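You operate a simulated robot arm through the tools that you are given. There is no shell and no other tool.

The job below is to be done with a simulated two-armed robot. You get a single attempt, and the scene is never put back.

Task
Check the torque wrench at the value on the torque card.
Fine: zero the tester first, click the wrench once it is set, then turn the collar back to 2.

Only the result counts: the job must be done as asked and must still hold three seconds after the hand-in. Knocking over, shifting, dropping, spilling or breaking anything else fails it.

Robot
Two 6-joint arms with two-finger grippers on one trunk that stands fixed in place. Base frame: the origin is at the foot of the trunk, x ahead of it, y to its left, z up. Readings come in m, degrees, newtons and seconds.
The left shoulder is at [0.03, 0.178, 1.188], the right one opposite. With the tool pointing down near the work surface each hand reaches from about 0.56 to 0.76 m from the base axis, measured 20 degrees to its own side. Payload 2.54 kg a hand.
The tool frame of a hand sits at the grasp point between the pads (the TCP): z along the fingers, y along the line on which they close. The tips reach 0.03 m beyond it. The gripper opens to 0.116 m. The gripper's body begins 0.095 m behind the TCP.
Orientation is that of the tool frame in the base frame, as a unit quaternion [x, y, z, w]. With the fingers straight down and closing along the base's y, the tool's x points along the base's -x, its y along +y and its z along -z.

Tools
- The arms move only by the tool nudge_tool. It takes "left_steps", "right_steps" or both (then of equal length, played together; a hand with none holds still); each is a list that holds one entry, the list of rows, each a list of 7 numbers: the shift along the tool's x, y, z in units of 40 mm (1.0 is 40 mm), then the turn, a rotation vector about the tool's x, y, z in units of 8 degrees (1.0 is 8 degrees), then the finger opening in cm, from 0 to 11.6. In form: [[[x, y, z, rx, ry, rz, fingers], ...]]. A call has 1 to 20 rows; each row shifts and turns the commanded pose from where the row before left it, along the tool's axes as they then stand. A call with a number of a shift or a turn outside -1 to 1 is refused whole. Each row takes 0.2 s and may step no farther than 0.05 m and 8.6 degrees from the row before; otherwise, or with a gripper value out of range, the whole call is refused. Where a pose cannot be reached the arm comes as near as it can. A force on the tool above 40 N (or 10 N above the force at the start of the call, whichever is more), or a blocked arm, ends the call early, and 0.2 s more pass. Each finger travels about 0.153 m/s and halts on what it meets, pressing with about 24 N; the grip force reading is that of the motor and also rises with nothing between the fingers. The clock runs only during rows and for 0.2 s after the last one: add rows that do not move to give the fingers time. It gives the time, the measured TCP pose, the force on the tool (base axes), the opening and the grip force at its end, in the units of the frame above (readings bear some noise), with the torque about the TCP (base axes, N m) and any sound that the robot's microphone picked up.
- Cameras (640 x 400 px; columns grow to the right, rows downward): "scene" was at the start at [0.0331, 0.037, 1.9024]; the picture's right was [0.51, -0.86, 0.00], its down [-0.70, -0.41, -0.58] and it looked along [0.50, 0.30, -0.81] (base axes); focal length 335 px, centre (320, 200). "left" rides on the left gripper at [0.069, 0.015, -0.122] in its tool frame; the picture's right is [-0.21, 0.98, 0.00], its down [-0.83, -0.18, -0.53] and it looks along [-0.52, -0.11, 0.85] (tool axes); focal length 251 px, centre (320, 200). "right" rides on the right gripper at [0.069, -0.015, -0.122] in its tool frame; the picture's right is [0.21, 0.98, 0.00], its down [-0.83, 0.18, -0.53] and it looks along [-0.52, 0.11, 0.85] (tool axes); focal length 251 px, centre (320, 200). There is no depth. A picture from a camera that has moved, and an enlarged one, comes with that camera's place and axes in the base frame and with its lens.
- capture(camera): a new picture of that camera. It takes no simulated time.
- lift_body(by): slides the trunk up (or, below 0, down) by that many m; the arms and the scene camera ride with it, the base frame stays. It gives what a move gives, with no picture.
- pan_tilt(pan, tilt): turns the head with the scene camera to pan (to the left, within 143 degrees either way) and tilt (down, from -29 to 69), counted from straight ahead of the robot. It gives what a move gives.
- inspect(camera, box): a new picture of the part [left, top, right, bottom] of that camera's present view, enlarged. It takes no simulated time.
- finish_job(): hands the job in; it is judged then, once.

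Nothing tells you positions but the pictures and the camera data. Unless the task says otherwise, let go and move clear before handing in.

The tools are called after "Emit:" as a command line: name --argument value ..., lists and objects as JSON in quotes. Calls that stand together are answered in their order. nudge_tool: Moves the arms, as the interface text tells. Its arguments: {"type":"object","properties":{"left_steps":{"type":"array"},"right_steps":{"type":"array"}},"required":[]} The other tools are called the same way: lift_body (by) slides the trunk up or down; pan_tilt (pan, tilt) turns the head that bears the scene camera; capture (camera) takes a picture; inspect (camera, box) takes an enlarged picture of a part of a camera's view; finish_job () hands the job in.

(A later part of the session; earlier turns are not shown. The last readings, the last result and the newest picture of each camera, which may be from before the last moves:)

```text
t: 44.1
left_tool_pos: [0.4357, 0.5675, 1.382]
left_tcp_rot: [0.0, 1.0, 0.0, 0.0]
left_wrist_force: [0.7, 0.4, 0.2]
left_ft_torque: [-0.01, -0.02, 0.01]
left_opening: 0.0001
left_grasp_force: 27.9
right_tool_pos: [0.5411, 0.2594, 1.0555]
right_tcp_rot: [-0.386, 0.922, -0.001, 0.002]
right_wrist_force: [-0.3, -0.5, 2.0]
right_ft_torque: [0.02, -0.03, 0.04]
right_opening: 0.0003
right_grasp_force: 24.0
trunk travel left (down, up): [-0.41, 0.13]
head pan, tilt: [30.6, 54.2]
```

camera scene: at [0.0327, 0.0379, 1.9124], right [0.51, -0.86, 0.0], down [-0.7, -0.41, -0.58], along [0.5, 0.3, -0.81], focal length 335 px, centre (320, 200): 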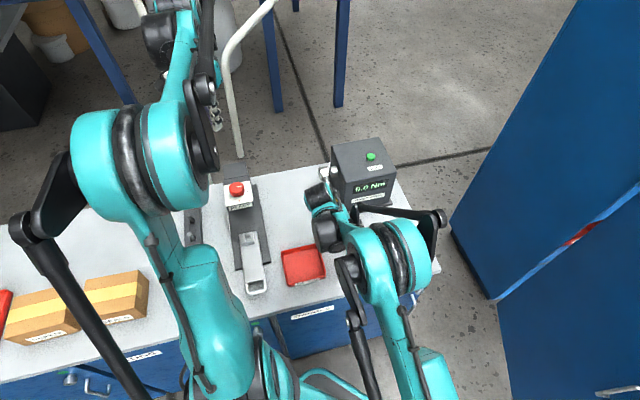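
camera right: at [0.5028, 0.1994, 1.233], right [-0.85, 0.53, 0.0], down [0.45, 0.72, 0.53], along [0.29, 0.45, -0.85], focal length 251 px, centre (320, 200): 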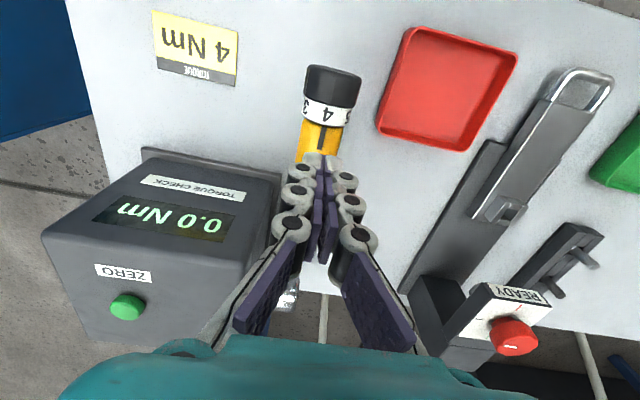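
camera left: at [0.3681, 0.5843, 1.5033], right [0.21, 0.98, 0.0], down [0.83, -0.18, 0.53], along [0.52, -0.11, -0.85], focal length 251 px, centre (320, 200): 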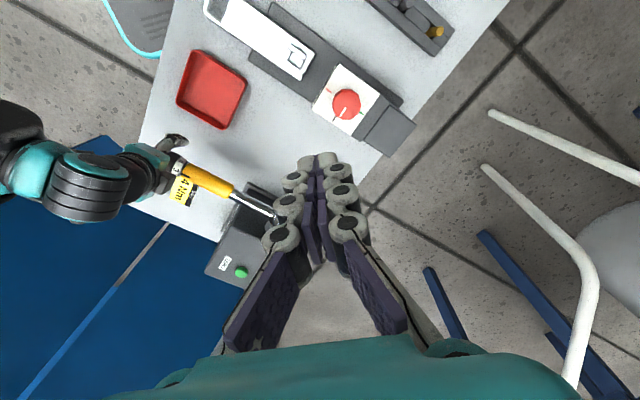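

The first contact force is showing (2 N). I'll keep pressing in 1 mm steps.

Emit:
nudge_tool --right_steps '[[[0, 0, 0.03, 0, 0, 0, 0]]]'

Emit:
inspect --camera "right" --box '[40, 100, 360, 300]'

```text
t: 44.5
left_tool_pos: [0.4354, 0.5677, 1.3811]
left_tcp_rot: [0.0, 1.0, 0.0, 0.0]
left_wrist_force: [-0.2, 0.4, -0.4]
left_ft_torque: [0.01, 0.02, 0.0]
left_opening: 0.0004
left_grasp_force: 29.1
right_tool_pos: [0.5408, 0.2594, 1.0539]
right_tcp_rot: [-0.386, 0.923, -0.002, 0.002]
right_wrist_force: [-0.3, -1.6, 2.0]
right_ft_torque: [-0.03, -0.08, 0.04]
right_opening: 0.0
right_grasp_force: 24.7
trunk travel left (down, up): [-0.41, 0.13]
head pan, tilt: [30.6, 54.2]
```

```text
2.00 times, centred on (200, 200) of right
camera zoom: at [0.5028, 0.2008, 1.1757], right [-0.85, 0.53, 0.0], down [0.45, 0.72, 0.53], along [0.29, 0.45, -0.85], focal length 503 px, centre (560, 200)
```

zoom: 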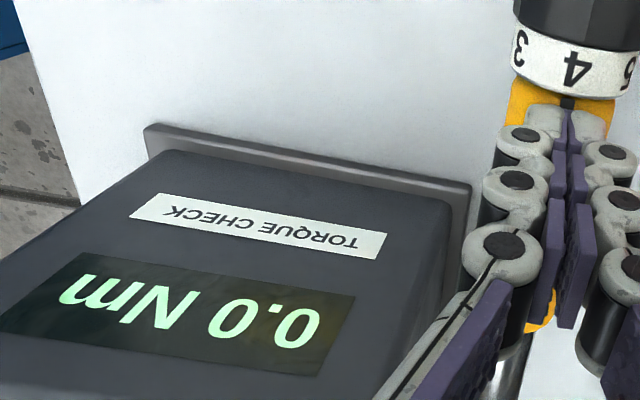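

Emit:
nudge_tool --right_steps '[[[0, 0, 0.03, 0, 0, 0, 0], [0, 0, 0.03, 0, 0, 0, 0]]]'

Emit:
inspect --camera "right" --box '[40, 100, 360, 300]'

```text
t: 45.1
left_tool_pos: [0.4372, 0.5688, 1.3805]
left_tcp_rot: [0.0, 1.0, 0.0, -0.001]
left_wrist_force: [-0.3, 0.5, -0.3]
left_ft_torque: [0.0, 0.01, 0.0]
left_opening: 0.0
left_grasp_force: 28.2
right_tool_pos: [0.5414, 0.2595, 1.0509]
right_tcp_rot: [-0.386, 0.923, -0.001, 0.002]
right_wrist_force: [0.4, -0.8, 5.2]
right_ft_torque: [0.01, -0.04, 0.05]
right_opening: 0.0
right_grasp_force: 23.8
trunk travel left (down, up): [-0.41, 0.13]
head pan, tilt: [30.6, 54.2]
```

```text
2.00 times, centred on (200, 200) of right
camera zoom: at [0.5027, 0.2007, 1.1737], right [-0.85, 0.53, 0.0], down [0.45, 0.72, 0.53], along [0.29, 0.45, -0.85], focal length 503 px, centre (560, 200)
```

zoom: 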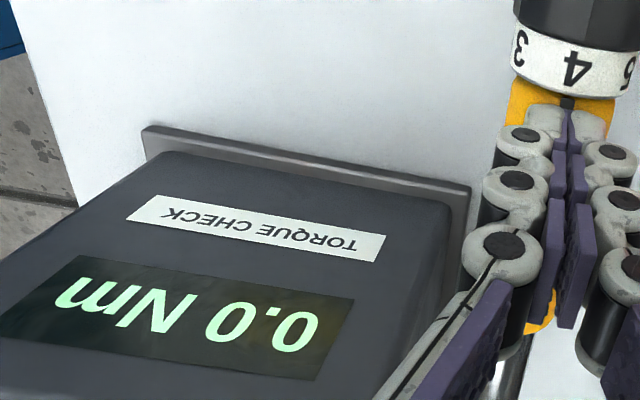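

The wrench resists like a soft spring, now at about 5 N. I'll continue pressing.

Emit:
nudge_tool --right_steps '[[[0, 0, 0.03, 0, 0, 0, 0], [0, 0, 0.03, 0, 0, 0, 0], [0, 0, 0.03, 0, 0, 0, 0]]]'

```text
t: 45.9
left_tool_pos: [0.4364, 0.5686, 1.3818]
left_tcp_rot: [0.0, 1.0, 0.0, 0.0]
left_wrist_force: [0.9, -0.9, 0.6]
left_ft_torque: [-0.02, -0.01, 0.02]
left_opening: 0.0001
left_grasp_force: 28.5
right_tool_pos: [0.5412, 0.2595, 1.048]
right_tcp_rot: [-0.387, 0.922, -0.001, 0.002]
right_wrist_force: [2.1, 0.7, 6.6]
right_ft_torque: [0.06, -0.09, 0.03]
right_opening: 0.0
right_grasp_force: 23.9
trunk travel left (down, up): [-0.41, 0.13]
head pan, tilt: [30.6, 54.2]
```

Emit:
nudge_tool --right_steps '[[[0, 0, 0.03, 0, 0, 0, 0], [0, 0, 0.03, 0, 0, 0, 0], [0, 0, 0.03, 0, 0, 0, 0]]]'

Emit:
inspect --camera "right" --box '[200, 60, 440, 220]'

Emit:
inspect --camera "left" --box '[130, 120, 290, 220]'

```text
t: 46.7
left_tool_pos: [0.4362, 0.5685, 1.3824]
left_tcp_rot: [0.001, 1.0, 0.0, 0.0]
left_wrist_force: [-0.6, 0.3, -0.2]
left_ft_torque: [0.01, 0.01, 0.0]
left_opening: 0.0
left_grasp_force: 28.6
right_tool_pos: [0.5412, 0.2581, 1.0445]
right_tcp_rot: [-0.386, 0.923, -0.002, 0.0]
right_wrist_force: [0.8, 0.4, 8.9]
right_ft_torque: [0.09, -0.15, 0.01]
right_opening: 0.0058
right_grasp_force: 28.7
trunk travel left (down, up): [-0.41, 0.13]
head pan, tilt: [30.6, 54.2]
```

```text
2.50 times, centred on (320, 140) of right
camera zoom: at [0.5025, 0.2002, 1.1668], right [-0.85, 0.53, 0.0], down [0.45, 0.72, 0.53], along [0.29, 0.45, -0.84], focal length 629 px, centre (320, 350)
```

zoom: 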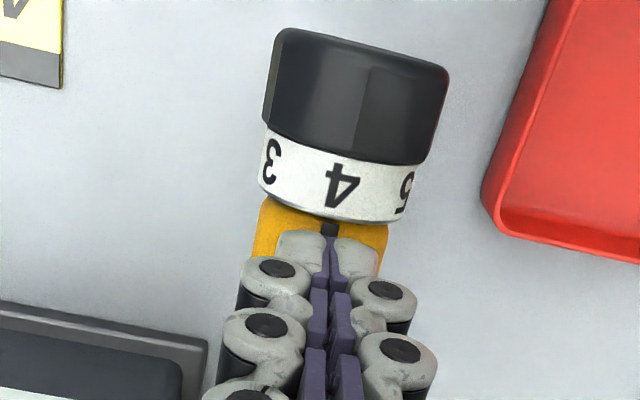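

```text
4.00 times, centred on (210, 170) of left
camera zoom: at [0.3677, 0.5835, 1.5038], right [0.21, 0.98, 0.0], down [0.83, -0.18, 0.53], along [0.52, -0.11, -0.85], focal length 1006 px, centre (760, 320)
```

zoom: 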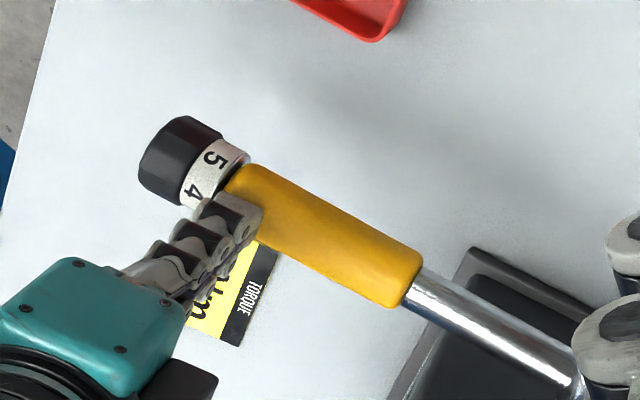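

Emit:
nudge_tool --right_steps '[[[0, 0, 0.03, 0, 0, 0, 0], [0, 0, 0.03, 0, 0, 0, 0], [0, 0, 0.03, 0, 0, 0, 0]]]'

```text
t: 47.5
left_tool_pos: [0.4368, 0.568, 1.3822]
left_tcp_rot: [0.001, 1.0, 0.0, 0.0]
left_wrist_force: [0.3, 0.1, 0.3]
left_ft_torque: [-0.03, 0.0, -0.02]
left_opening: 0.0
left_grasp_force: 28.1
right_tool_pos: [0.5417, 0.2596, 1.0421]
right_tcp_rot: [-0.386, 0.923, -0.002, 0.002]
right_wrist_force: [2.2, 1.3, 11.9]
right_ft_torque: [0.16, -0.19, 0.04]
right_opening: 0.0061
right_grasp_force: 28.9
trunk travel left (down, up): [-0.41, 0.13]
head pan, tilt: [30.6, 54.2]
```

Emit:
nudge_tool --right_steps '[[[0, 0, 0.03, 0, 0, 0, 0], [0, 0, 0.03, 0, 0, 0, 0]]]'

Emit:
inspect --camera "right" --box '[40, 100, 360, 300]'

```text
t: 48.1
left_tool_pos: [0.436, 0.5688, 1.3817]
left_tcp_rot: [0.0, 1.0, 0.0, 0.001]
left_wrist_force: [0.7, 0.6, 0.3]
left_ft_torque: [0.0, -0.01, 0.02]
left_opening: 0.0001
left_grasp_force: 28.5
right_tool_pos: [0.5408, 0.2592, 1.04]
right_tcp_rot: [-0.385, 0.923, -0.002, 0.002]
right_wrist_force: [1.1, 0.1, 14.7]
right_ft_torque: [0.11, -0.19, 0.04]
right_opening: 0.0062
right_grasp_force: 28.3
trunk travel left (down, up): [-0.41, 0.13]
head pan, tilt: [30.6, 54.2]
```

```text
2.00 times, centred on (200, 200) of right
camera zoom: at [0.5023, 0.2, 1.1617], right [-0.85, 0.53, 0.0], down [0.45, 0.72, 0.53], along [0.29, 0.45, -0.85], focal length 503 px, centre (560, 200)
```

zoom: 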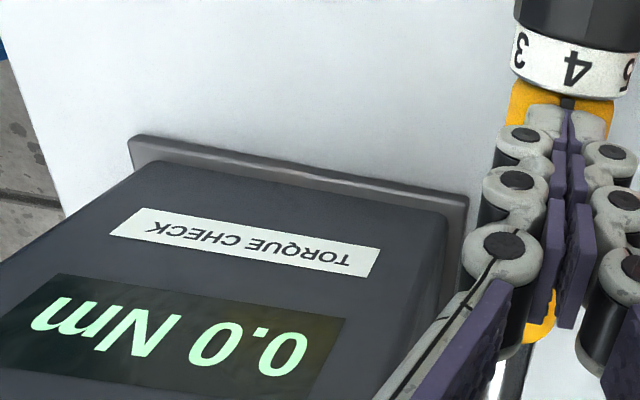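

It's at 14.7 N and the click should come at about 16 N, so I'll continue one row at a time.

Emit:
nudge_tool --right_steps '[[[0, 0, 0.03, 0, 0, 0, 0]]]'

```text
t: 48.5
left_tool_pos: [0.4356, 0.5684, 1.3817]
left_tcp_rot: [0.001, 1.0, 0.0, -0.001]
left_wrist_force: [-0.5, -1.2, 0.3]
left_ft_torque: [0.0, 0.01, -0.02]
left_opening: 0.0
left_grasp_force: 29.3
right_tool_pos: [0.541, 0.2591, 1.0391]
right_tcp_rot: [-0.386, 0.922, -0.002, 0.002]
right_wrist_force: [2.5, -0.7, 15.3]
right_ft_torque: [0.12, -0.24, 0.04]
right_opening: 0.0059
right_grasp_force: 29.0
trunk travel left (down, up): [-0.41, 0.13]
head pan, tilt: [30.6, 54.2]
```

Emit:
nudge_tool --right_steps '[[[0, 0, 0.03, 0, 0, 0, 0]]]'

```text
t: 48.9
left_tool_pos: [0.436, 0.5679, 1.3825]
left_tcp_rot: [0.001, 1.0, 0.0, 0.0]
left_wrist_force: [-0.7, 0.1, 0.5]
left_ft_torque: [0.01, 0.01, 0.01]
left_opening: 0.0
left_grasp_force: 29.4
right_tool_pos: [0.541, 0.2582, 1.0373]
right_tcp_rot: [-0.386, 0.923, -0.002, 0.002]
right_wrist_force: [3.5, -0.3, 16.1]
right_ft_torque: [0.09, -0.28, 0.03]
right_opening: 0.006
right_grasp_force: 28.5
trunk travel left (down, up): [-0.41, 0.13]
head pan, tilt: [30.6, 54.2]
```

Emit:
nudge_tool --right_steps '[[[0, 0, 0.03, 0, 0, 0, 0]]]'

```text
t: 49.3
left_tool_pos: [0.4364, 0.5674, 1.3822]
left_tcp_rot: [0.0, 1.0, 0.0, 0.0]
left_wrist_force: [0.0, -1.1, 0.4]
left_ft_torque: [0.01, -0.01, -0.01]
left_opening: 0.0
left_grasp_force: 28.3
right_tool_pos: [0.5413, 0.259, 1.0366]
right_tcp_rot: [-0.386, 0.922, -0.001, 0.002]
right_wrist_force: [4.1, 0.7, 16.1]
right_ft_torque: [0.14, -0.27, 0.0]
right_opening: 0.0061
right_grasp_force: 28.6
trunk travel left (down, up): [-0.41, 0.13]
head pan, tilt: [30.6, 54.2]
```

Emit:
nudge_tool --right_steps '[[[0, 0, 0.03, 0, 0, 0, 0]]]'

Emit:
inspect --camera "right" --box '[40, 100, 360, 300]'

Emit:
inspect --camera "left" --box '[130, 120, 290, 220]'

```text
t: 49.7
left_tool_pos: [0.4361, 0.5676, 1.3807]
left_tcp_rot: [-0.001, 1.0, 0.0, 0.0]
left_wrist_force: [-0.2, 0.3, 0.1]
left_ft_torque: [-0.01, -0.01, 0.01]
left_opening: 0.0
left_grasp_force: 28.2
right_tool_pos: [0.5408, 0.2583, 1.0351]
right_tcp_rot: [-0.386, 0.922, -0.002, 0.002]
right_wrist_force: [2.3, -0.2, 11.7]
right_ft_torque: [0.04, -0.13, -0.08]
right_opening: 0.0058
right_grasp_force: 28.7
trunk travel left (down, up): [-0.41, 0.13]
head pan, tilt: [30.6, 54.2]
```

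```text
2.00 times, centred on (200, 200) of right
camera zoom: at [0.5022, 0.2, 1.1567], right [-0.85, 0.53, 0.0], down [0.45, 0.72, 0.53], along [0.29, 0.45, -0.85], focal length 503 px, centre (560, 200)
```

zoom: 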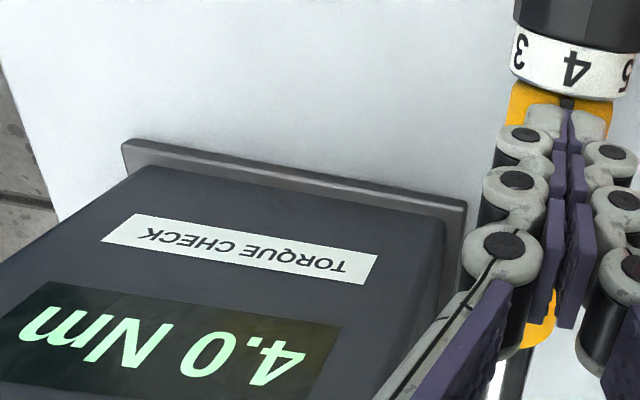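

```text
4.00 times, centred on (210, 170) of left
camera zoom: at [0.3679, 0.583, 1.5039], right [0.21, 0.98, 0.0], down [0.83, -0.18, 0.53], along [0.52, -0.11, -0.85], focal length 1006 px, centre (760, 320)
```

zoom: 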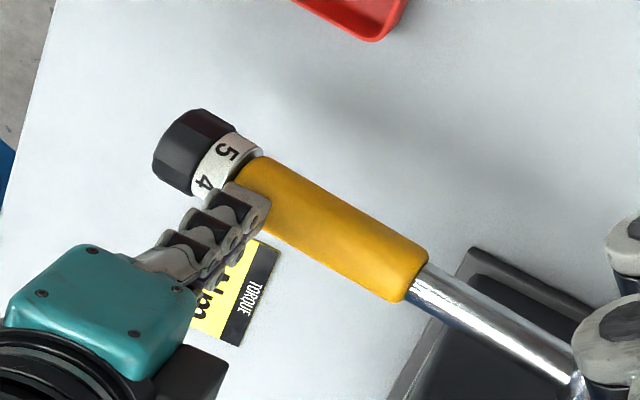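

The tester now reads 4.0 Nm and the force dropped, so the wrench has clicked at its setting. I'll ease off slowly so that it springs back gently.

Emit:
nudge_tool --right_steps '[[[0, 0, -0.08, 0, 0, 0, 0], [0, 0, -0.08, 0, 0, 0, 0], [0, 0, -0.08, 0, 0, 0, 0], [0, 0, -0.08, 0, 0, 0, 0], [0, 0, -0.08, 0, 0, 0, 0], [0, 0, -0.08, 0, 0, 0, 0], [0, 0, -0.1, 0, 0, 0, 0], [0, 0, -0.15, 0, 0, 0, 0], [0, 0, -0.2, 0, 0, 0, 0], [0, 0, -0.6, 0, 0, 0, 0], [0, 0, 0, 0, 0, 0, 0]]]'

Emit:
capture --camera "right"

Emit:
inspect --camera "left" --box '[130, 120, 290, 220]'

Emit:
capture --camera "scene"

```text
t: 52.1
left_tool_pos: [0.4365, 0.5687, 1.381]
left_tcp_rot: [0.0, 1.0, 0.0, 0.0]
left_wrist_force: [-0.6, -0.4, 0.8]
left_ft_torque: [0.03, 0.01, -0.02]
left_opening: 0.0
left_grasp_force: 28.3
right_tool_pos: [0.5422, 0.2595, 1.0947]
right_tcp_rot: [-0.386, 0.923, -0.001, 0.002]
right_wrist_force: [-0.2, -1.1, -0.8]
right_ft_torque: [-0.01, -0.03, 0.01]
right_opening: 0.0
right_grasp_force: 28.5
trunk travel left (down, up): [-0.41, 0.13]
head pan, tilt: [30.6, 54.2]
```

```text
taken
camera right: at [0.503, 0.2016, 1.2172], right [-0.85, 0.53, 0.0], down [0.45, 0.72, 0.53], along [0.29, 0.45, -0.85], focal length 251 px, centre (320, 200)
```

right: 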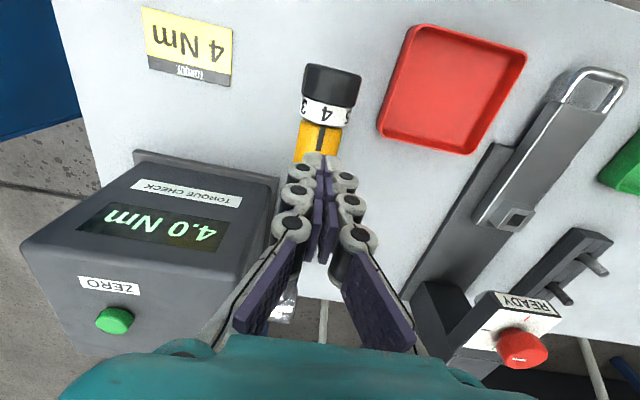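

```text
4.00 times, centred on (210, 170) of left
camera zoom: at [0.3688, 0.584, 1.5033], right [0.21, 0.98, 0.0], down [0.83, -0.18, 0.53], along [0.52, -0.11, -0.85], focal length 1006 px, centre (760, 320)
```

zoom: 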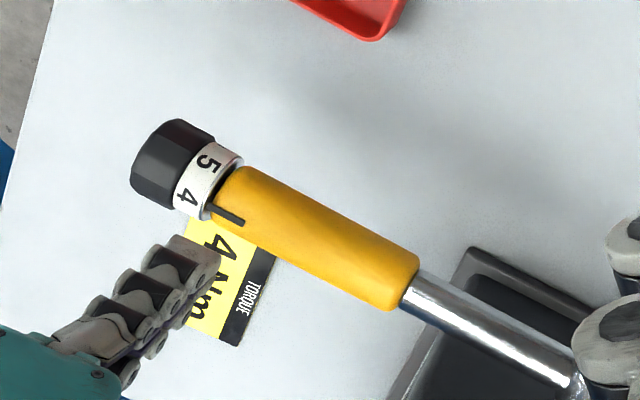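

```text
taken
camera scene: at [0.0337, 0.0374, 1.9123], right [0.51, -0.86, 0.0], down [-0.7, -0.41, -0.58], along [0.5, 0.3, -0.81], focal length 335 px, centre (320, 200)
```

scene: 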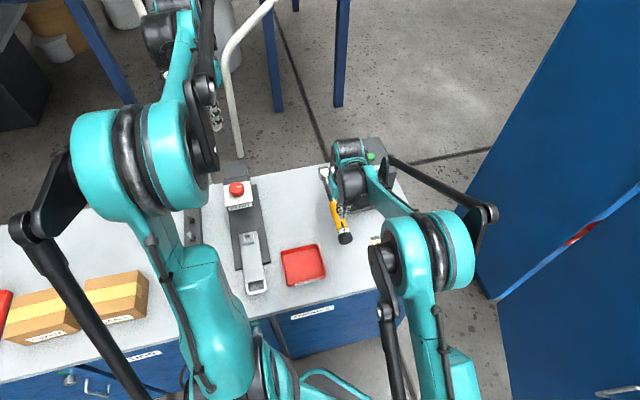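

The click is recorded at 4.0 Nm and the handle has sprung back almost to where it was. I'll go back over the collar with open fingers to return it to 2.

Emit:
nudge_tool --right_steps '[[[0.55, 0, -0.1, 0, 0, 0, 3], [0.55, 0, 0, 0, 0, 0, 6], [0, 0, 0, 0, 0, 0, 8.8], [0, 0, 0, 0, 0, 0, 8.8]]]'

Emit:
inspect --camera "right" --box '[220, 60, 420, 260]'

Emit:
inspect --camera "left" --box '[150, 130, 230, 180]'

```text
t: 53.1
left_tool_pos: [0.4356, 0.5679, 1.381]
left_tcp_rot: [0.0, 1.0, 0.0, 0.0]
left_wrist_force: [-0.1, 0.1, 0.2]
left_ft_torque: [0.0, -0.04, -0.03]
left_opening: 0.0002
left_grasp_force: 28.8
right_tool_pos: [0.5098, 0.2267, 1.0985]
right_tcp_rot: [-0.386, 0.922, -0.002, 0.001]
right_wrist_force: [0.0, -0.1, -0.2]
right_ft_torque: [-0.01, 0.02, 0.06]
right_opening: 0.0879
right_grasp_force: 0.0
trunk travel left (down, up): [-0.41, 0.13]
head pan, tilt: [30.6, 54.2]
```

```text
2.00 times, centred on (320, 160) of right
camera zoom: at [0.4711, 0.1686, 1.2212], right [-0.85, 0.53, 0.0], down [0.45, 0.72, 0.53], along [0.29, 0.45, -0.85], focal length 503 px, centre (320, 280)
```

zoom: 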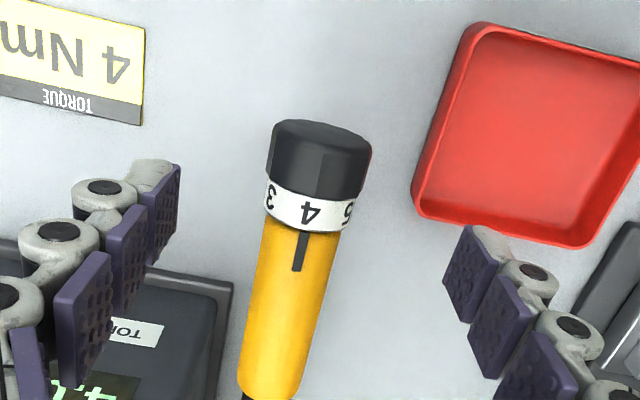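

```text
8.00 times, centred on (190, 155) of left
camera zoom: at [0.3681, 0.5835, 1.5037], right [0.21, 0.98, 0.0], down [0.83, -0.18, 0.53], along [0.52, -0.11, -0.85], focal length 2012 px, centre (1360, 560)
```

zoom: 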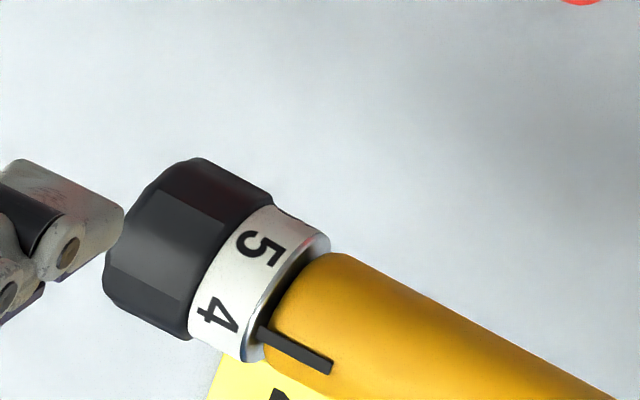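

The tester holds 4.0 Nm. The wrench now rests about 8 mm lower at the collar, so its axis is near z ≈ 1.003 with a slight slope. I'll descend, match that slope, lean 15 degrees right and check.

Emit:
nudge_tool --right_steps '[[[0, 0, 0.6, 0, 0, 0, 8.8], [0, 0, 0.6, 0, 0, 0, 8.8], [0, 0, 0.6, 0, 0, 0, 8.8], [0, 0, 0.56, 0, -0.2, 0, 8.8], [0, 0, 0, -0.95, 0, 0, 8.8], [0, 0, 0, -0.95, 0, 0, 8.8], [0, 0, 0, 0, 0, 0, 8.8]]]'

Emit:
inspect --camera "right" --box '[200, 120, 440, 280]'

```text
t: 54.7
left_tool_pos: [0.4358, 0.5691, 1.3813]
left_tcp_rot: [0.0, 1.0, 0.0, 0.0]
left_wrist_force: [-0.2, -0.4, 0.6]
left_ft_torque: [0.04, -0.04, -0.01]
left_opening: 0.0002
left_grasp_force: 28.3
right_tool_pos: [0.5095, 0.2274, 1.0066]
right_tcp_rot: [-0.384, 0.914, 0.126, -0.037]
right_wrist_force: [0.3, -0.1, 0.7]
right_ft_torque: [-0.03, -0.04, 0.01]
right_opening: 0.0879
right_grasp_force: 0.0
trunk travel left (down, up): [-0.41, 0.13]
head pan, tilt: [30.6, 54.2]
```

```text
2.50 times, centred on (320, 200) of right
camera zoom: at [0.4912, 0.1451, 1.1175], right [-0.83, 0.5, 0.25], down [0.54, 0.6, 0.59], along [0.15, 0.62, -0.77], focal length 629 px, centre (320, 200)
```

zoom: 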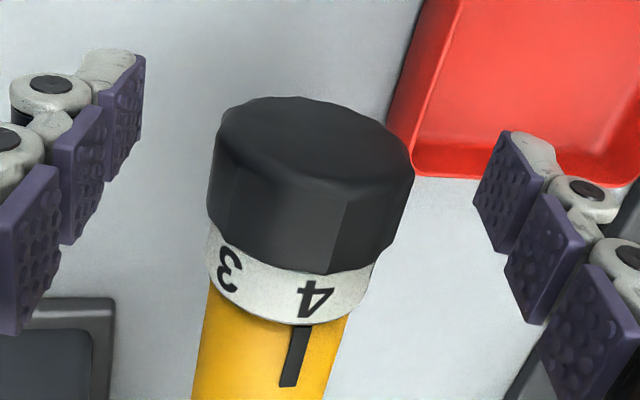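

The knob sits about 2 mm off toward the tester side, so I'll shift and close gently.

Emit:
nudge_tool --right_steps '[[[0, -0.045, 0.01, 0, 0, 0, 7], [0, 0, 0, 0, 0, 0, 5.2], [0, 0, 0, 0, 0, 0, 4.8], [0, 0, 0, 0, 0, 0, 4.5], [0, 0, 0, 0, 0, 0, 4.2], [0, 0, 0, 0, 0, 0, 3.5], [0, 0, 0, 0, 0, 0, 3.5]]]'

Emit:
inspect --camera "right" --box '[200, 120, 440, 280]'

```text
t: 56.3
left_tool_pos: [0.4373, 0.5698, 1.3807]
left_tcp_rot: [0.0, 1.0, 0.0, 0.0]
left_wrist_force: [0.0, 0.4, 0.4]
left_ft_torque: [0.01, 0.0, 0.01]
left_opening: 0.0
left_grasp_force: 28.2
right_tool_pos: [0.511, 0.2279, 1.0054]
right_tcp_rot: [-0.385, 0.914, 0.126, -0.037]
right_wrist_force: [-1.1, 3.7, 4.0]
right_ft_torque: [-0.01, 0.01, 0.01]
right_opening: 0.0412
right_grasp_force: 44.5
trunk travel left (down, up): [-0.41, 0.13]
head pan, tilt: [30.6, 54.2]
```

```text
2.50 times, centred on (320, 200) of right
camera zoom: at [0.4925, 0.1442, 1.1168], right [-0.83, 0.5, 0.25], down [0.54, 0.6, 0.59], along [0.15, 0.62, -0.77], focal length 629 px, centre (320, 200)
```

zoom: 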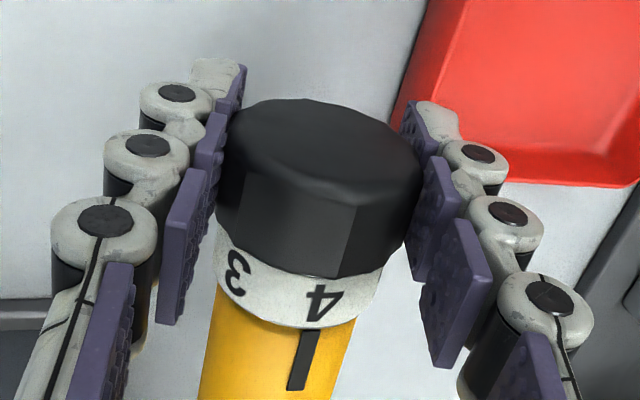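

The grip is good with about 4 N down-load. I'll relieve that and start turning the collar back toward 2.

Emit:
nudge_tool --right_steps '[[[0, 0.015, -0.02, 0, 0, 0, 3.5], [0, 0, 0, 0.5, 0, 0, 3.5], [0, 0, 0, 0.5, 0, 0, 3.5]]]'

```text
t: 57.1
left_tool_pos: [0.4366, 0.5684, 1.3809]
left_tcp_rot: [0.0, 1.0, 0.0, 0.001]
left_wrist_force: [-0.3, -0.7, 0.3]
left_ft_torque: [0.01, 0.01, -0.03]
left_opening: 0.0002
left_grasp_force: 28.7
right_tool_pos: [0.511, 0.228, 1.0061]
right_tcp_rot: [-0.385, 0.921, 0.062, -0.01]
right_wrist_force: [-3.6, 2.3, 2.0]
right_ft_torque: [-0.39, 0.52, -0.76]
right_opening: 0.0414
right_grasp_force: 45.1
trunk travel left (down, up): [-0.41, 0.13]
head pan, tilt: [30.6, 54.2]
```

Emit:
nudge_tool --right_steps '[[[0, 0.02, -0.01, 0.8, 0, 0.04, 3.5], [0, 0, 0, 0.8, 0, 0, 3.5]]]'

```text
t: 57.7
left_tool_pos: [0.4367, 0.5675, 1.3827]
left_tcp_rot: [0.0, 1.0, 0.0, 0.0]
left_wrist_force: [-0.5, -0.6, -0.3]
left_ft_torque: [0.0, -0.01, 0.01]
left_opening: 0.0
left_grasp_force: 28.2
right_tool_pos: [0.5113, 0.2282, 1.0055]
right_tcp_rot: [-0.383, 0.922, -0.042, 0.033]
right_wrist_force: [-4.8, 0.3, -1.3]
right_ft_torque: [-0.97, 0.97, -0.07]
right_opening: 0.0417
right_grasp_force: 45.3
trunk travel left (down, up): [-0.41, 0.13]
head pan, tilt: [30.6, 54.2]
```

Emit:
nudge_tool --right_steps '[[[0, 0.015, 0, 0.4, 0.08, 0, 3.5], [0, 0, 0, 0.4, 0, 0, 3.5]]]'

```text
t: 58.3
left_tool_pos: [0.436, 0.5679, 1.3823]
left_tcp_rot: [0.0, 1.0, 0.0, 0.0]
left_wrist_force: [-0.7, 0.5, 0.3]
left_ft_torque: [0.02, 0.0, 0.01]
left_opening: 0.0
left_grasp_force: 29.0
right_tool_pos: [0.5115, 0.2287, 1.0062]
right_tcp_rot: [-0.378, 0.92, -0.095, 0.05]
right_wrist_force: [-0.7, 0.5, 7.4]
right_ft_torque: [0.68, -0.73, -0.12]
right_opening: 0.0415
right_grasp_force: 44.9
trunk travel left (down, up): [-0.41, 0.13]
head pan, tilt: [30.6, 54.2]
```

Emit:
nudge_tool --right_steps '[[[0, 0, -0.02, 0.6, -0.025, 0, 3.5], [0, 0, 0, 0.6, 0, 0, 3.5]]]'

Emit:
inspect --camera "right" --box '[200, 120, 440, 280]'

```text
t: 58.9
left_tool_pos: [0.4357, 0.5674, 1.382]
left_tcp_rot: [0.0, 1.0, 0.0, 0.0]
left_wrist_force: [-1.0, 0.5, 0.9]
left_ft_torque: [0.01, 0.01, -0.01]
left_opening: 0.0001
left_grasp_force: 28.3
right_tool_pos: [0.5096, 0.2287, 1.0063]
right_tcp_rot: [-0.374, 0.908, -0.171, 0.082]
right_wrist_force: [-2.2, -0.7, -0.6]
right_ft_torque: [-0.61, 0.64, -0.72]
right_opening: 0.0414
right_grasp_force: 44.5
trunk travel left (down, up): [-0.41, 0.13]
head pan, tilt: [30.6, 54.2]
```

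```text
2.50 times, centred on (320, 200) of right
camera zoom: at [0.4367, 0.2009, 1.1236], right [-0.79, 0.49, -0.37], down [0.32, 0.84, 0.44], along [0.53, 0.23, -0.82], focal length 629 px, centre (320, 200)
```

zoom: 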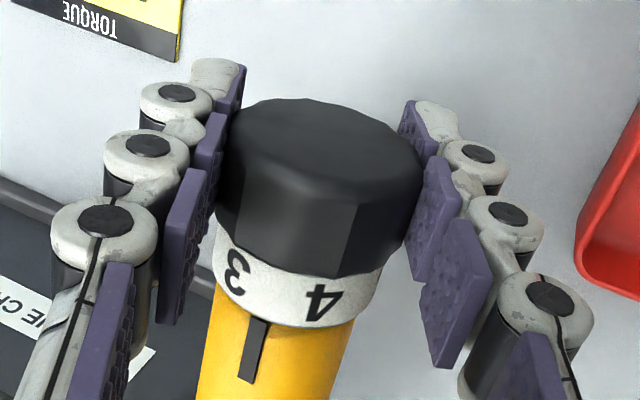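

Emit:
nudge_tool --right_steps '[[[0, 0.01, 0, 0.7, 0.02, 0.03, 3.5], [0, 0, 0, 0.7, 0, 0, 3.5]]]'

```text
t: 59.5
left_tool_pos: [0.4362, 0.5682, 1.3817]
left_tcp_rot: [0.0, 1.0, 0.0, 0.001]
left_wrist_force: [0.3, 0.4, -0.4]
left_ft_torque: [0.0, -0.01, -0.04]
left_opening: 0.0002
left_grasp_force: 28.6
right_tool_pos: [0.5101, 0.2285, 1.0056]
right_tcp_rot: [-0.363, 0.887, -0.26, 0.117]
right_wrist_force: [-0.4, -0.4, 3.0]
right_ft_torque: [-0.19, 0.2, -0.28]
right_opening: 0.0414
right_grasp_force: 44.6
trunk travel left (down, up): [-0.41, 0.13]
head pan, tilt: [30.6, 54.2]
```

Emit:
nudge_tool --right_steps '[[[0, 0, -0.01, 0.7, 0, 0, 3.5], [0, 0, 0, 0.7, 0, 0, 3.5]]]'

Emit:
inspect --camera "right" --box '[200, 120, 440, 280]'

Emit:
capture --camera "scene"

```text
t: 60.1
left_tool_pos: [0.4355, 0.5683, 1.3815]
left_tcp_rot: [0.0, 1.0, 0.0, 0.0]
left_wrist_force: [-0.3, -0.5, -0.3]
left_ft_torque: [0.04, 0.01, -0.01]
left_opening: 0.0
left_grasp_force: 28.8
right_tool_pos: [0.5093, 0.228, 1.0065]
right_tcp_rot: [-0.348, 0.859, -0.344, 0.151]
right_wrist_force: [-3.9, 1.0, 2.3]
right_ft_torque: [-0.07, 0.15, -1.06]
right_opening: 0.0415
right_grasp_force: 45.1
trunk travel left (down, up): [-0.41, 0.13]
head pan, tilt: [30.6, 54.2]
```

```text
2.50 times, centred on (320, 200) of right
camera zoom: at [0.4061, 0.2325, 1.1029], right [-0.63, 0.36, -0.69], down [0.23, 0.93, 0.27], along [0.74, 0.02, -0.67], focal length 629 px, centre (320, 200)
```

zoom: 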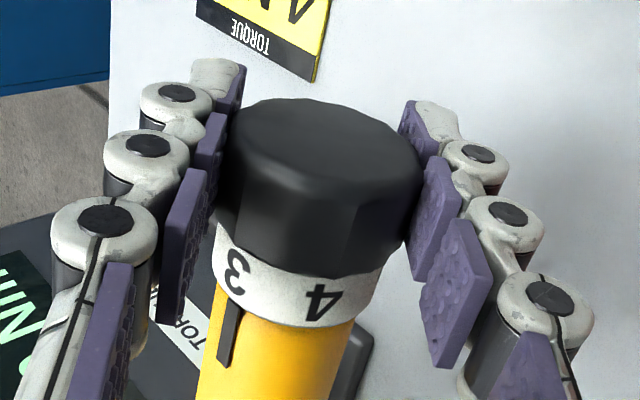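

```text
taken
camera scene: at [0.0321, 0.0375, 1.9124], right [0.51, -0.86, 0.0], down [-0.7, -0.41, -0.59], along [0.5, 0.3, -0.81], focal length 335 px, centre (320, 200)
```

scene: 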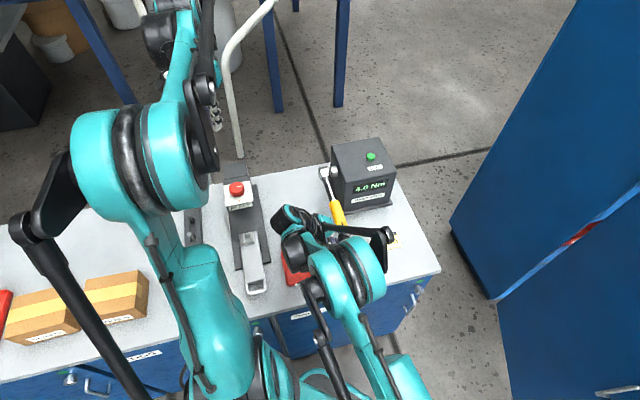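

About 59 degrees are done: 3 is at the mark and the display still holds 4.0 Nm. I'll open, swing back to a right lean and regrip for the last 60 degrees.

Emit:
nudge_tool --right_steps '[[[0, 0, 0, 0, 0, 0, 5], [0, 0, 0, 0, 0, 0, 7], [0, 0, 0, 0, 0, 0, 8.8], [0, 0, 0, 0, 0, 0, 8.8], [0, 0, 0, -1, 0, 0, 8.8], [0, 0, 0, -1, 0, 0, 8.8], [0, 0, 0, -1, 0, 0, 8.8], [0, 0, 0, -1, 0, 0, 8.8], [0, 0, 0, -1, 0, 0, 8.8], [0, 0, 0, -0.5, 0, 0, 8.8], [0, 0, 0, 0, 0, 0, 8.8]]]'

Emit:
inspect --camera "right" --box '[200, 120, 440, 280]'

Emit:
inspect --camera "left" --box '[150, 130, 230, 180]'

```text
t: 62.5
left_tool_pos: [0.4358, 0.5682, 1.3816]
left_tcp_rot: [0.0, 1.0, 0.0, 0.0]
left_wrist_force: [1.0, 0.4, 0.5]
left_ft_torque: [0.0, -0.01, 0.03]
left_opening: 0.0
left_grasp_force: 29.1
right_tool_pos: [0.5092, 0.2285, 1.0056]
right_tcp_rot: [-0.381, 0.925, 0.002, 0.01]
right_wrist_force: [-0.4, -0.8, 0.5]
right_ft_torque: [0.0, 0.01, -0.01]
right_opening: 0.0879
right_grasp_force: 0.1
trunk travel left (down, up): [-0.41, 0.13]
head pan, tilt: [30.6, 54.2]
```

```text
2.50 times, centred on (320, 200) of right
camera zoom: at [0.4691, 0.1686, 1.1272], right [-0.84, 0.54, -0.01], down [0.45, 0.7, 0.55], along [0.3, 0.46, -0.84], focal length 629 px, centre (320, 200)
```

zoom: 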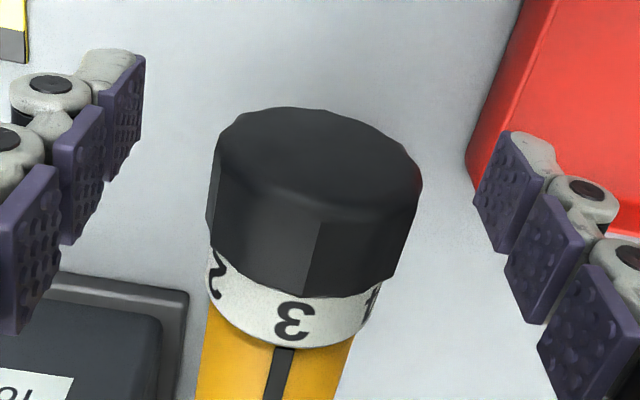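

```text
8.00 times, centred on (190, 155) of left
camera zoom: at [0.3682, 0.584, 1.5034], right [0.21, 0.98, 0.0], down [0.83, -0.18, 0.53], along [0.52, -0.11, -0.85], focal length 2012 px, centre (1360, 560)
```

zoom: 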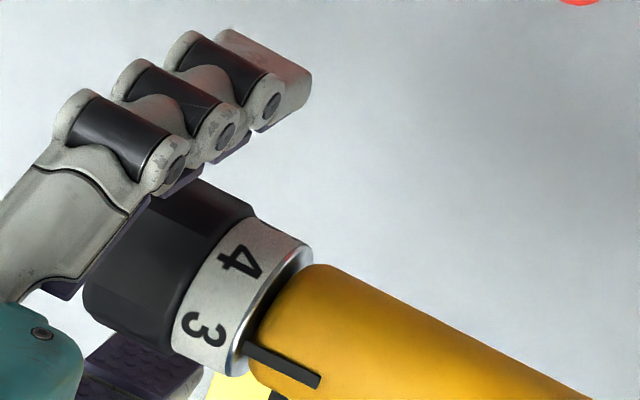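

Letting go let the wrench spring back to its original height, and 3 is right at the mark. I'll raise 5 mm to the axis, level the pitch, lean 18 degrees right and check centring.

Emit:
nudge_tool --right_steps '[[[0, 0, -0.13, 0, 0.15, 0, 8.8], [0, 0, 0, -0.75, 0, 0, 8.8], [0, 0, 0, -0.75, 0, 0, 8.8], [0, 0, 0, -0.75, 0, 0, 8.8], [0, 0, 0, 0, 0, 0, 8.8]]]'

Emit:
inspect --camera "right" --box '[200, 120, 440, 280]'

```text
t: 63.7
left_tool_pos: [0.4361, 0.5689, 1.3823]
left_tcp_rot: [0.0, 1.0, 0.0, 0.001]
left_wrist_force: [1.1, -0.2, 0.5]
left_ft_torque: [-0.03, -0.03, 0.01]
left_opening: 0.0
left_grasp_force: 28.8
right_tool_pos: [0.5103, 0.2287, 1.0118]
right_tcp_rot: [-0.377, 0.913, 0.144, -0.058]
right_wrist_force: [0.5, 0.2, 1.2]
right_ft_torque: [-0.03, 0.0, -0.01]
right_opening: 0.0878
right_grasp_force: 0.1
trunk travel left (down, up): [-0.41, 0.13]
head pan, tilt: [30.6, 54.2]
```

```text
2.50 times, centred on (320, 200) of right
camera zoom: at [0.4965, 0.144, 1.1229], right [-0.81, 0.51, 0.3], down [0.58, 0.59, 0.56], along [0.11, 0.63, -0.77], focal length 629 px, centre (320, 200)
```

zoom: 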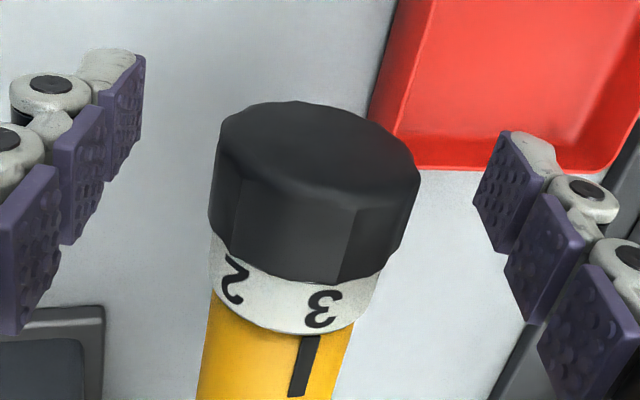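

Emit:
nudge_tool --right_steps '[[[0, -0.012, 0, 0, 0, 0, 7], [0, 0, 0, 0, 0, 0, 5.2], [0, 0, 0, 0, 0, 0, 4.8], [0, 0, 0, 0, 0, 0, 4.5], [0, 0, 0, 0, 0, 0, 4.2], [0, 0, 0, 0, 0, 0, 3.5], [0, 0, 0, 0, 0, 0, 3.5]]]'

Emit:
inspect --camera "right" --box '[200, 120, 440, 280]'

```text
t: 65.3
left_tool_pos: [0.4367, 0.567, 1.3812]
left_tcp_rot: [0.0, 1.0, 0.0, 0.0]
left_wrist_force: [-0.5, -0.5, -1.1]
left_ft_torque: [0.0, 0.04, -0.01]
left_opening: 0.0002
left_grasp_force: 28.6
right_tool_pos: [0.5099, 0.2284, 1.0112]
right_tcp_rot: [-0.376, 0.914, 0.143, -0.058]
right_wrist_force: [2.8, -2.1, 0.1]
right_ft_torque: [0.09, -0.08, 0.38]
right_opening: 0.0418
right_grasp_force: 45.5
trunk travel left (down, up): [-0.41, 0.13]
head pan, tilt: [30.6, 54.2]
```

```text
2.50 times, centred on (320, 200) of right
camera zoom: at [0.4977, 0.1434, 1.1229], right [-0.81, 0.51, 0.3], down [0.58, 0.59, 0.56], along [0.11, 0.63, -0.77], focal length 629 px, centre (320, 200)
```

zoom: 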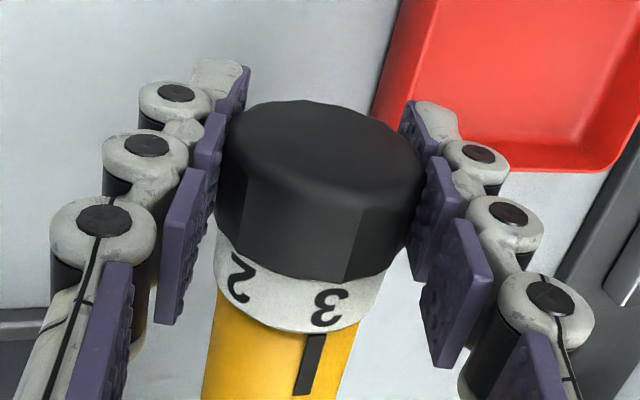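

The grip is clean. I'll begin the final stroke.

Emit:
nudge_tool --right_steps '[[[0, -0.008, 0, 0.7, 0, 0, 3.5], [0, 0, 0, 0.7, 0, 0, 3.5]]]'

```text
t: 65.9
left_tool_pos: [0.4375, 0.5691, 1.3813]
left_tcp_rot: [0.0, 1.0, 0.0, 0.001]
left_wrist_force: [-0.3, -0.1, 0.3]
left_ft_torque: [-0.01, 0.01, -0.03]
left_opening: 0.0001
left_grasp_force: 28.7
right_tool_pos: [0.5116, 0.2278, 1.0106]
right_tcp_rot: [-0.38, 0.923, 0.052, -0.021]
right_wrist_force: [4.6, -0.4, 4.0]
right_ft_torque: [0.7, -0.68, 0.13]
right_opening: 0.0416
right_grasp_force: 45.1
trunk travel left (down, up): [-0.41, 0.13]
head pan, tilt: [30.6, 54.2]
```

Emit:
nudge_tool --right_steps '[[[0, -0.012, -0.012, 0.7, -0.02, 0, 3.5], [0, 0, 0, 0.7, 0, 0, 3.5]]]'

```text
t: 66.5
left_tool_pos: [0.4367, 0.5679, 1.3804]
left_tcp_rot: [0.0, 1.0, 0.0, 0.0]
left_wrist_force: [-0.7, -0.5, -0.3]
left_ft_torque: [0.01, -0.03, -0.02]
left_opening: 0.0001
left_grasp_force: 29.2
right_tool_pos: [0.5102, 0.2277, 1.0108]
right_tcp_rot: [-0.38, 0.924, -0.037, 0.016]
right_wrist_force: [1.0, 2.5, -3.2]
right_ft_torque: [-0.46, 0.49, -0.57]
right_opening: 0.0419
right_grasp_force: 45.3
trunk travel left (down, up): [-0.41, 0.13]
head pan, tilt: [30.6, 54.2]
```

Emit:
nudge_tool --right_steps '[[[0, 0, 0.005, 0.7, 0.01, 0.01, 3.5], [0, 0, 0, 0.7, 0, 0, 3.5]]]'

```text
t: 67.1
left_tool_pos: [0.438, 0.5696, 1.3807]
left_tcp_rot: [0.0, 1.0, 0.0, 0.0]
left_wrist_force: [-0.1, -0.5, -0.7]
left_ft_torque: [0.02, 0.0, -0.02]
left_opening: 0.0002
left_grasp_force: 28.7
right_tool_pos: [0.5107, 0.2272, 1.0116]
right_tcp_rot: [-0.376, 0.916, -0.129, 0.053]
right_wrist_force: [3.5, 2.6, 1.6]
right_ft_torque: [0.41, -0.44, -0.1]
right_opening: 0.0417
right_grasp_force: 44.9
trunk travel left (down, up): [-0.41, 0.13]
head pan, tilt: [30.6, 54.2]
```

Emit:
nudge_tool --right_steps '[[[0, 0, -0.005, 0.7, 0, 0.01, 3.5], [0, 0, 0, 0.7, 0, 0, 3.5]]]'

Emit:
inspect --camera "right" --box '[200, 120, 440, 280]'

```text
t: 67.7
left_tool_pos: [0.4361, 0.5689, 1.3813]
left_tcp_rot: [-0.001, 1.0, 0.001, 0.0]
left_wrist_force: [0.5, -0.3, 0.4]
left_ft_torque: [0.02, -0.01, -0.02]
left_opening: 0.0001
left_grasp_force: 28.4
right_tool_pos: [0.5115, 0.2278, 1.0111]
right_tcp_rot: [-0.369, 0.899, -0.217, 0.089]
right_wrist_force: [4.4, 5.6, 0.5]
right_ft_torque: [0.18, -0.16, -0.38]
right_opening: 0.042
right_grasp_force: 45.2
trunk travel left (down, up): [-0.41, 0.13]
head pan, tilt: [30.6, 54.2]
```

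```text
2.50 times, centred on (320, 200) of right
camera zoom: at [0.4314, 0.2103, 1.1271], right [-0.76, 0.47, -0.45], down [0.3, 0.87, 0.39], along [0.57, 0.16, -0.8], focal length 629 px, centre (320, 200)
```

zoom: 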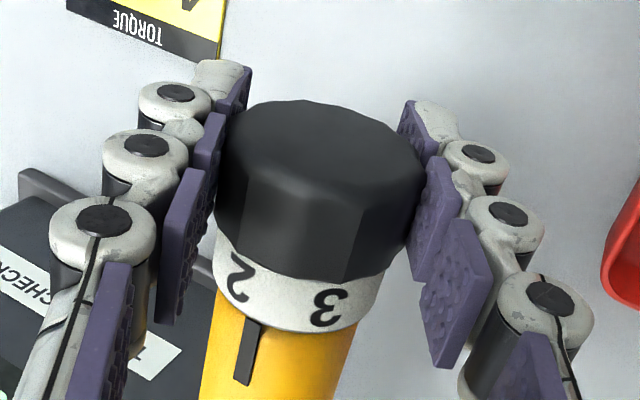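

Emit:
nudge_tool --right_steps '[[[-0.015, 0, 0, 0.66, 0, 0.01, 3.5], [0, 0, 0, 0.66, 0, 0, 3.5]]]'

```text
t: 68.3
left_tool_pos: [0.4356, 0.5679, 1.3801]
left_tcp_rot: [0.0, 1.0, 0.0, 0.0]
left_wrist_force: [1.0, -0.6, 0.7]
left_ft_torque: [-0.04, 0.01, 0.0]
left_opening: 0.0
left_grasp_force: 28.8
right_tool_pos: [0.5104, 0.2283, 1.0117]
right_tcp_rot: [-0.358, 0.876, -0.299, 0.122]
right_wrist_force: [0.4, 1.3, -2.0]
right_ft_torque: [-0.25, 0.21, -0.27]
right_opening: 0.0419
right_grasp_force: 45.5
trunk travel left (down, up): [-0.41, 0.13]
head pan, tilt: [30.6, 54.2]
```

Emit:
nudge_tool --right_steps '[[[0, 0, 0, 0.66, 0, 0, 3.5], [0, 0, 0, 0, 0, 0, 3.5]]]'

Emit:
inspect --camera "left" --box '[150, 130, 230, 180]'

Emit:
inspect --camera "right" --box '[200, 120, 440, 280]'

```text
t: 68.9
left_tool_pos: [0.4367, 0.569, 1.3796]
left_tcp_rot: [0.0, 1.0, 0.001, 0.0]
left_wrist_force: [-0.5, -0.1, 0.2]
left_ft_torque: [0.01, 0.01, 0.0]
left_opening: 0.0003
left_grasp_force: 27.9
right_tool_pos: [0.5111, 0.2283, 1.0113]
right_tcp_rot: [-0.352, 0.861, -0.339, 0.139]
right_wrist_force: [0.3, 1.6, -2.0]
right_ft_torque: [0.01, 0.52, -0.53]
right_opening: 0.0418
right_grasp_force: 44.7
trunk travel left (down, up): [-0.41, 0.13]
head pan, tilt: [30.6, 54.2]
```

```text
8.00 times, centred on (190, 155) of left
camera zoom: at [0.3685, 0.5842, 1.5033], right [0.21, 0.98, 0.0], down [0.83, -0.18, 0.53], along [0.52, -0.11, -0.85], focal length 2012 px, centre (1360, 560)
```

zoom: 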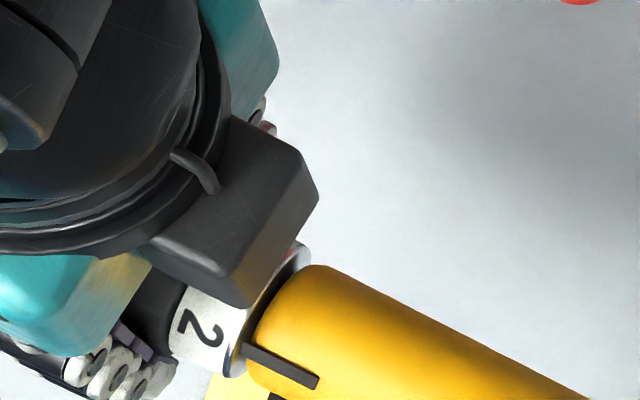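

```text
2.50 times, centred on (320, 200) of right
camera zoom: at [0.4104, 0.2315, 1.1117], right [-0.65, 0.36, -0.66], down [0.24, 0.93, 0.27], along [0.72, 0.02, -0.7], focal length 629 px, centre (320, 200)
```

zoom: 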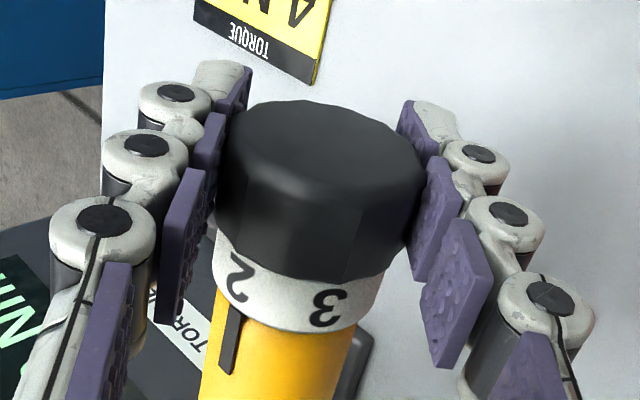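

The 2 is back where it began in this view. I'll open the fingers, swing upright and verify.

Emit:
nudge_tool --right_steps '[[[0, 0, 0, 0, 0, 0, 5], [0, 0, 0, 0, 0, 0, 7], [0, 0, 0, 0, 0, 0, 8.8], [0, 0, 0, 0, 0, 0, 8.8], [0, 0, 0, -1, 0, 0, 8.8], [0, 0, 0, -1, 0, 0, 8.8], [0, 0, 0, -1, 0, 0, 8.8], [0, 0, 0, -1, 0, 0, 8.8], [0, 0, 0, -1, 0, 0, 8.8], [0, 0, 0, -0.38, 0, 0, 8.8], [0, 0, 0, 0, 0, 0, 8.8]]]'

Emit:
inspect --camera "right" --box '[200, 120, 440, 280]'

Emit:
inspect --camera "left" --box '[150, 130, 230, 180]'

```text
t: 71.3
left_tool_pos: [0.4367, 0.5673, 1.3809]
left_tcp_rot: [0.0, 1.0, 0.0, 0.0]
left_wrist_force: [0.2, 0.4, -0.7]
left_ft_torque: [-0.01, -0.02, -0.05]
left_opening: 0.0001
left_grasp_force: 28.7
right_tool_pos: [0.511, 0.2267, 1.0116]
right_tcp_rot: [-0.378, 0.926, 0.002, 0.0]
right_wrist_force: [-0.2, 0.2, 0.0]
right_ft_torque: [-0.01, 0.0, 0.04]
right_opening: 0.0881
right_grasp_force: 0.1
trunk travel left (down, up): [-0.41, 0.13]
head pan, tilt: [30.6, 54.2]
```

```text
2.50 times, centred on (320, 200) of right
camera zoom: at [0.472, 0.1688, 1.1341], right [-0.84, 0.55, 0.0], down [0.46, 0.71, 0.54], along [0.29, 0.45, -0.84], focal length 629 px, centre (320, 200)
```

zoom: 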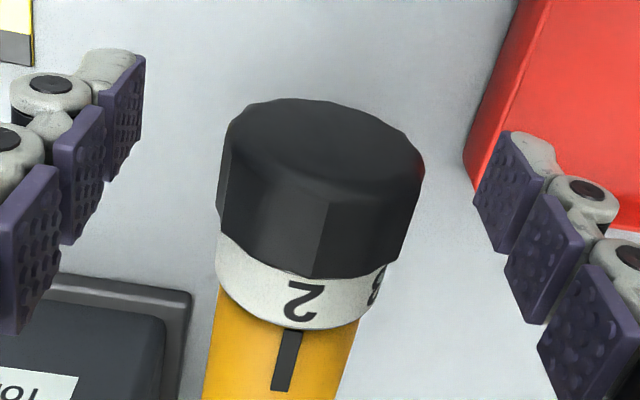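

```text
8.00 times, centred on (190, 155) of left
camera zoom: at [0.3683, 0.5839, 1.5035], right [0.21, 0.98, 0.0], down [0.83, -0.18, 0.53], along [0.52, -0.11, -0.85], focal length 2012 px, centre (1360, 560)
```

zoom: 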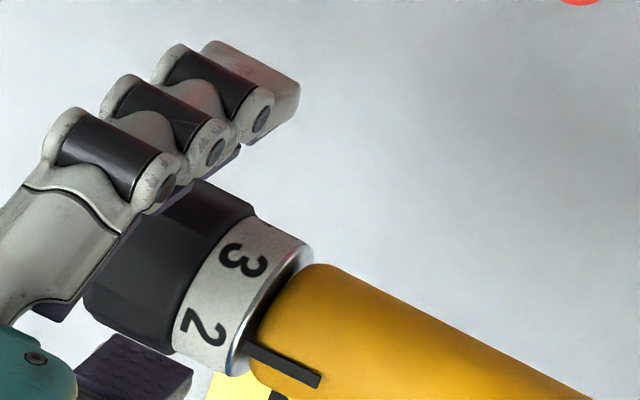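

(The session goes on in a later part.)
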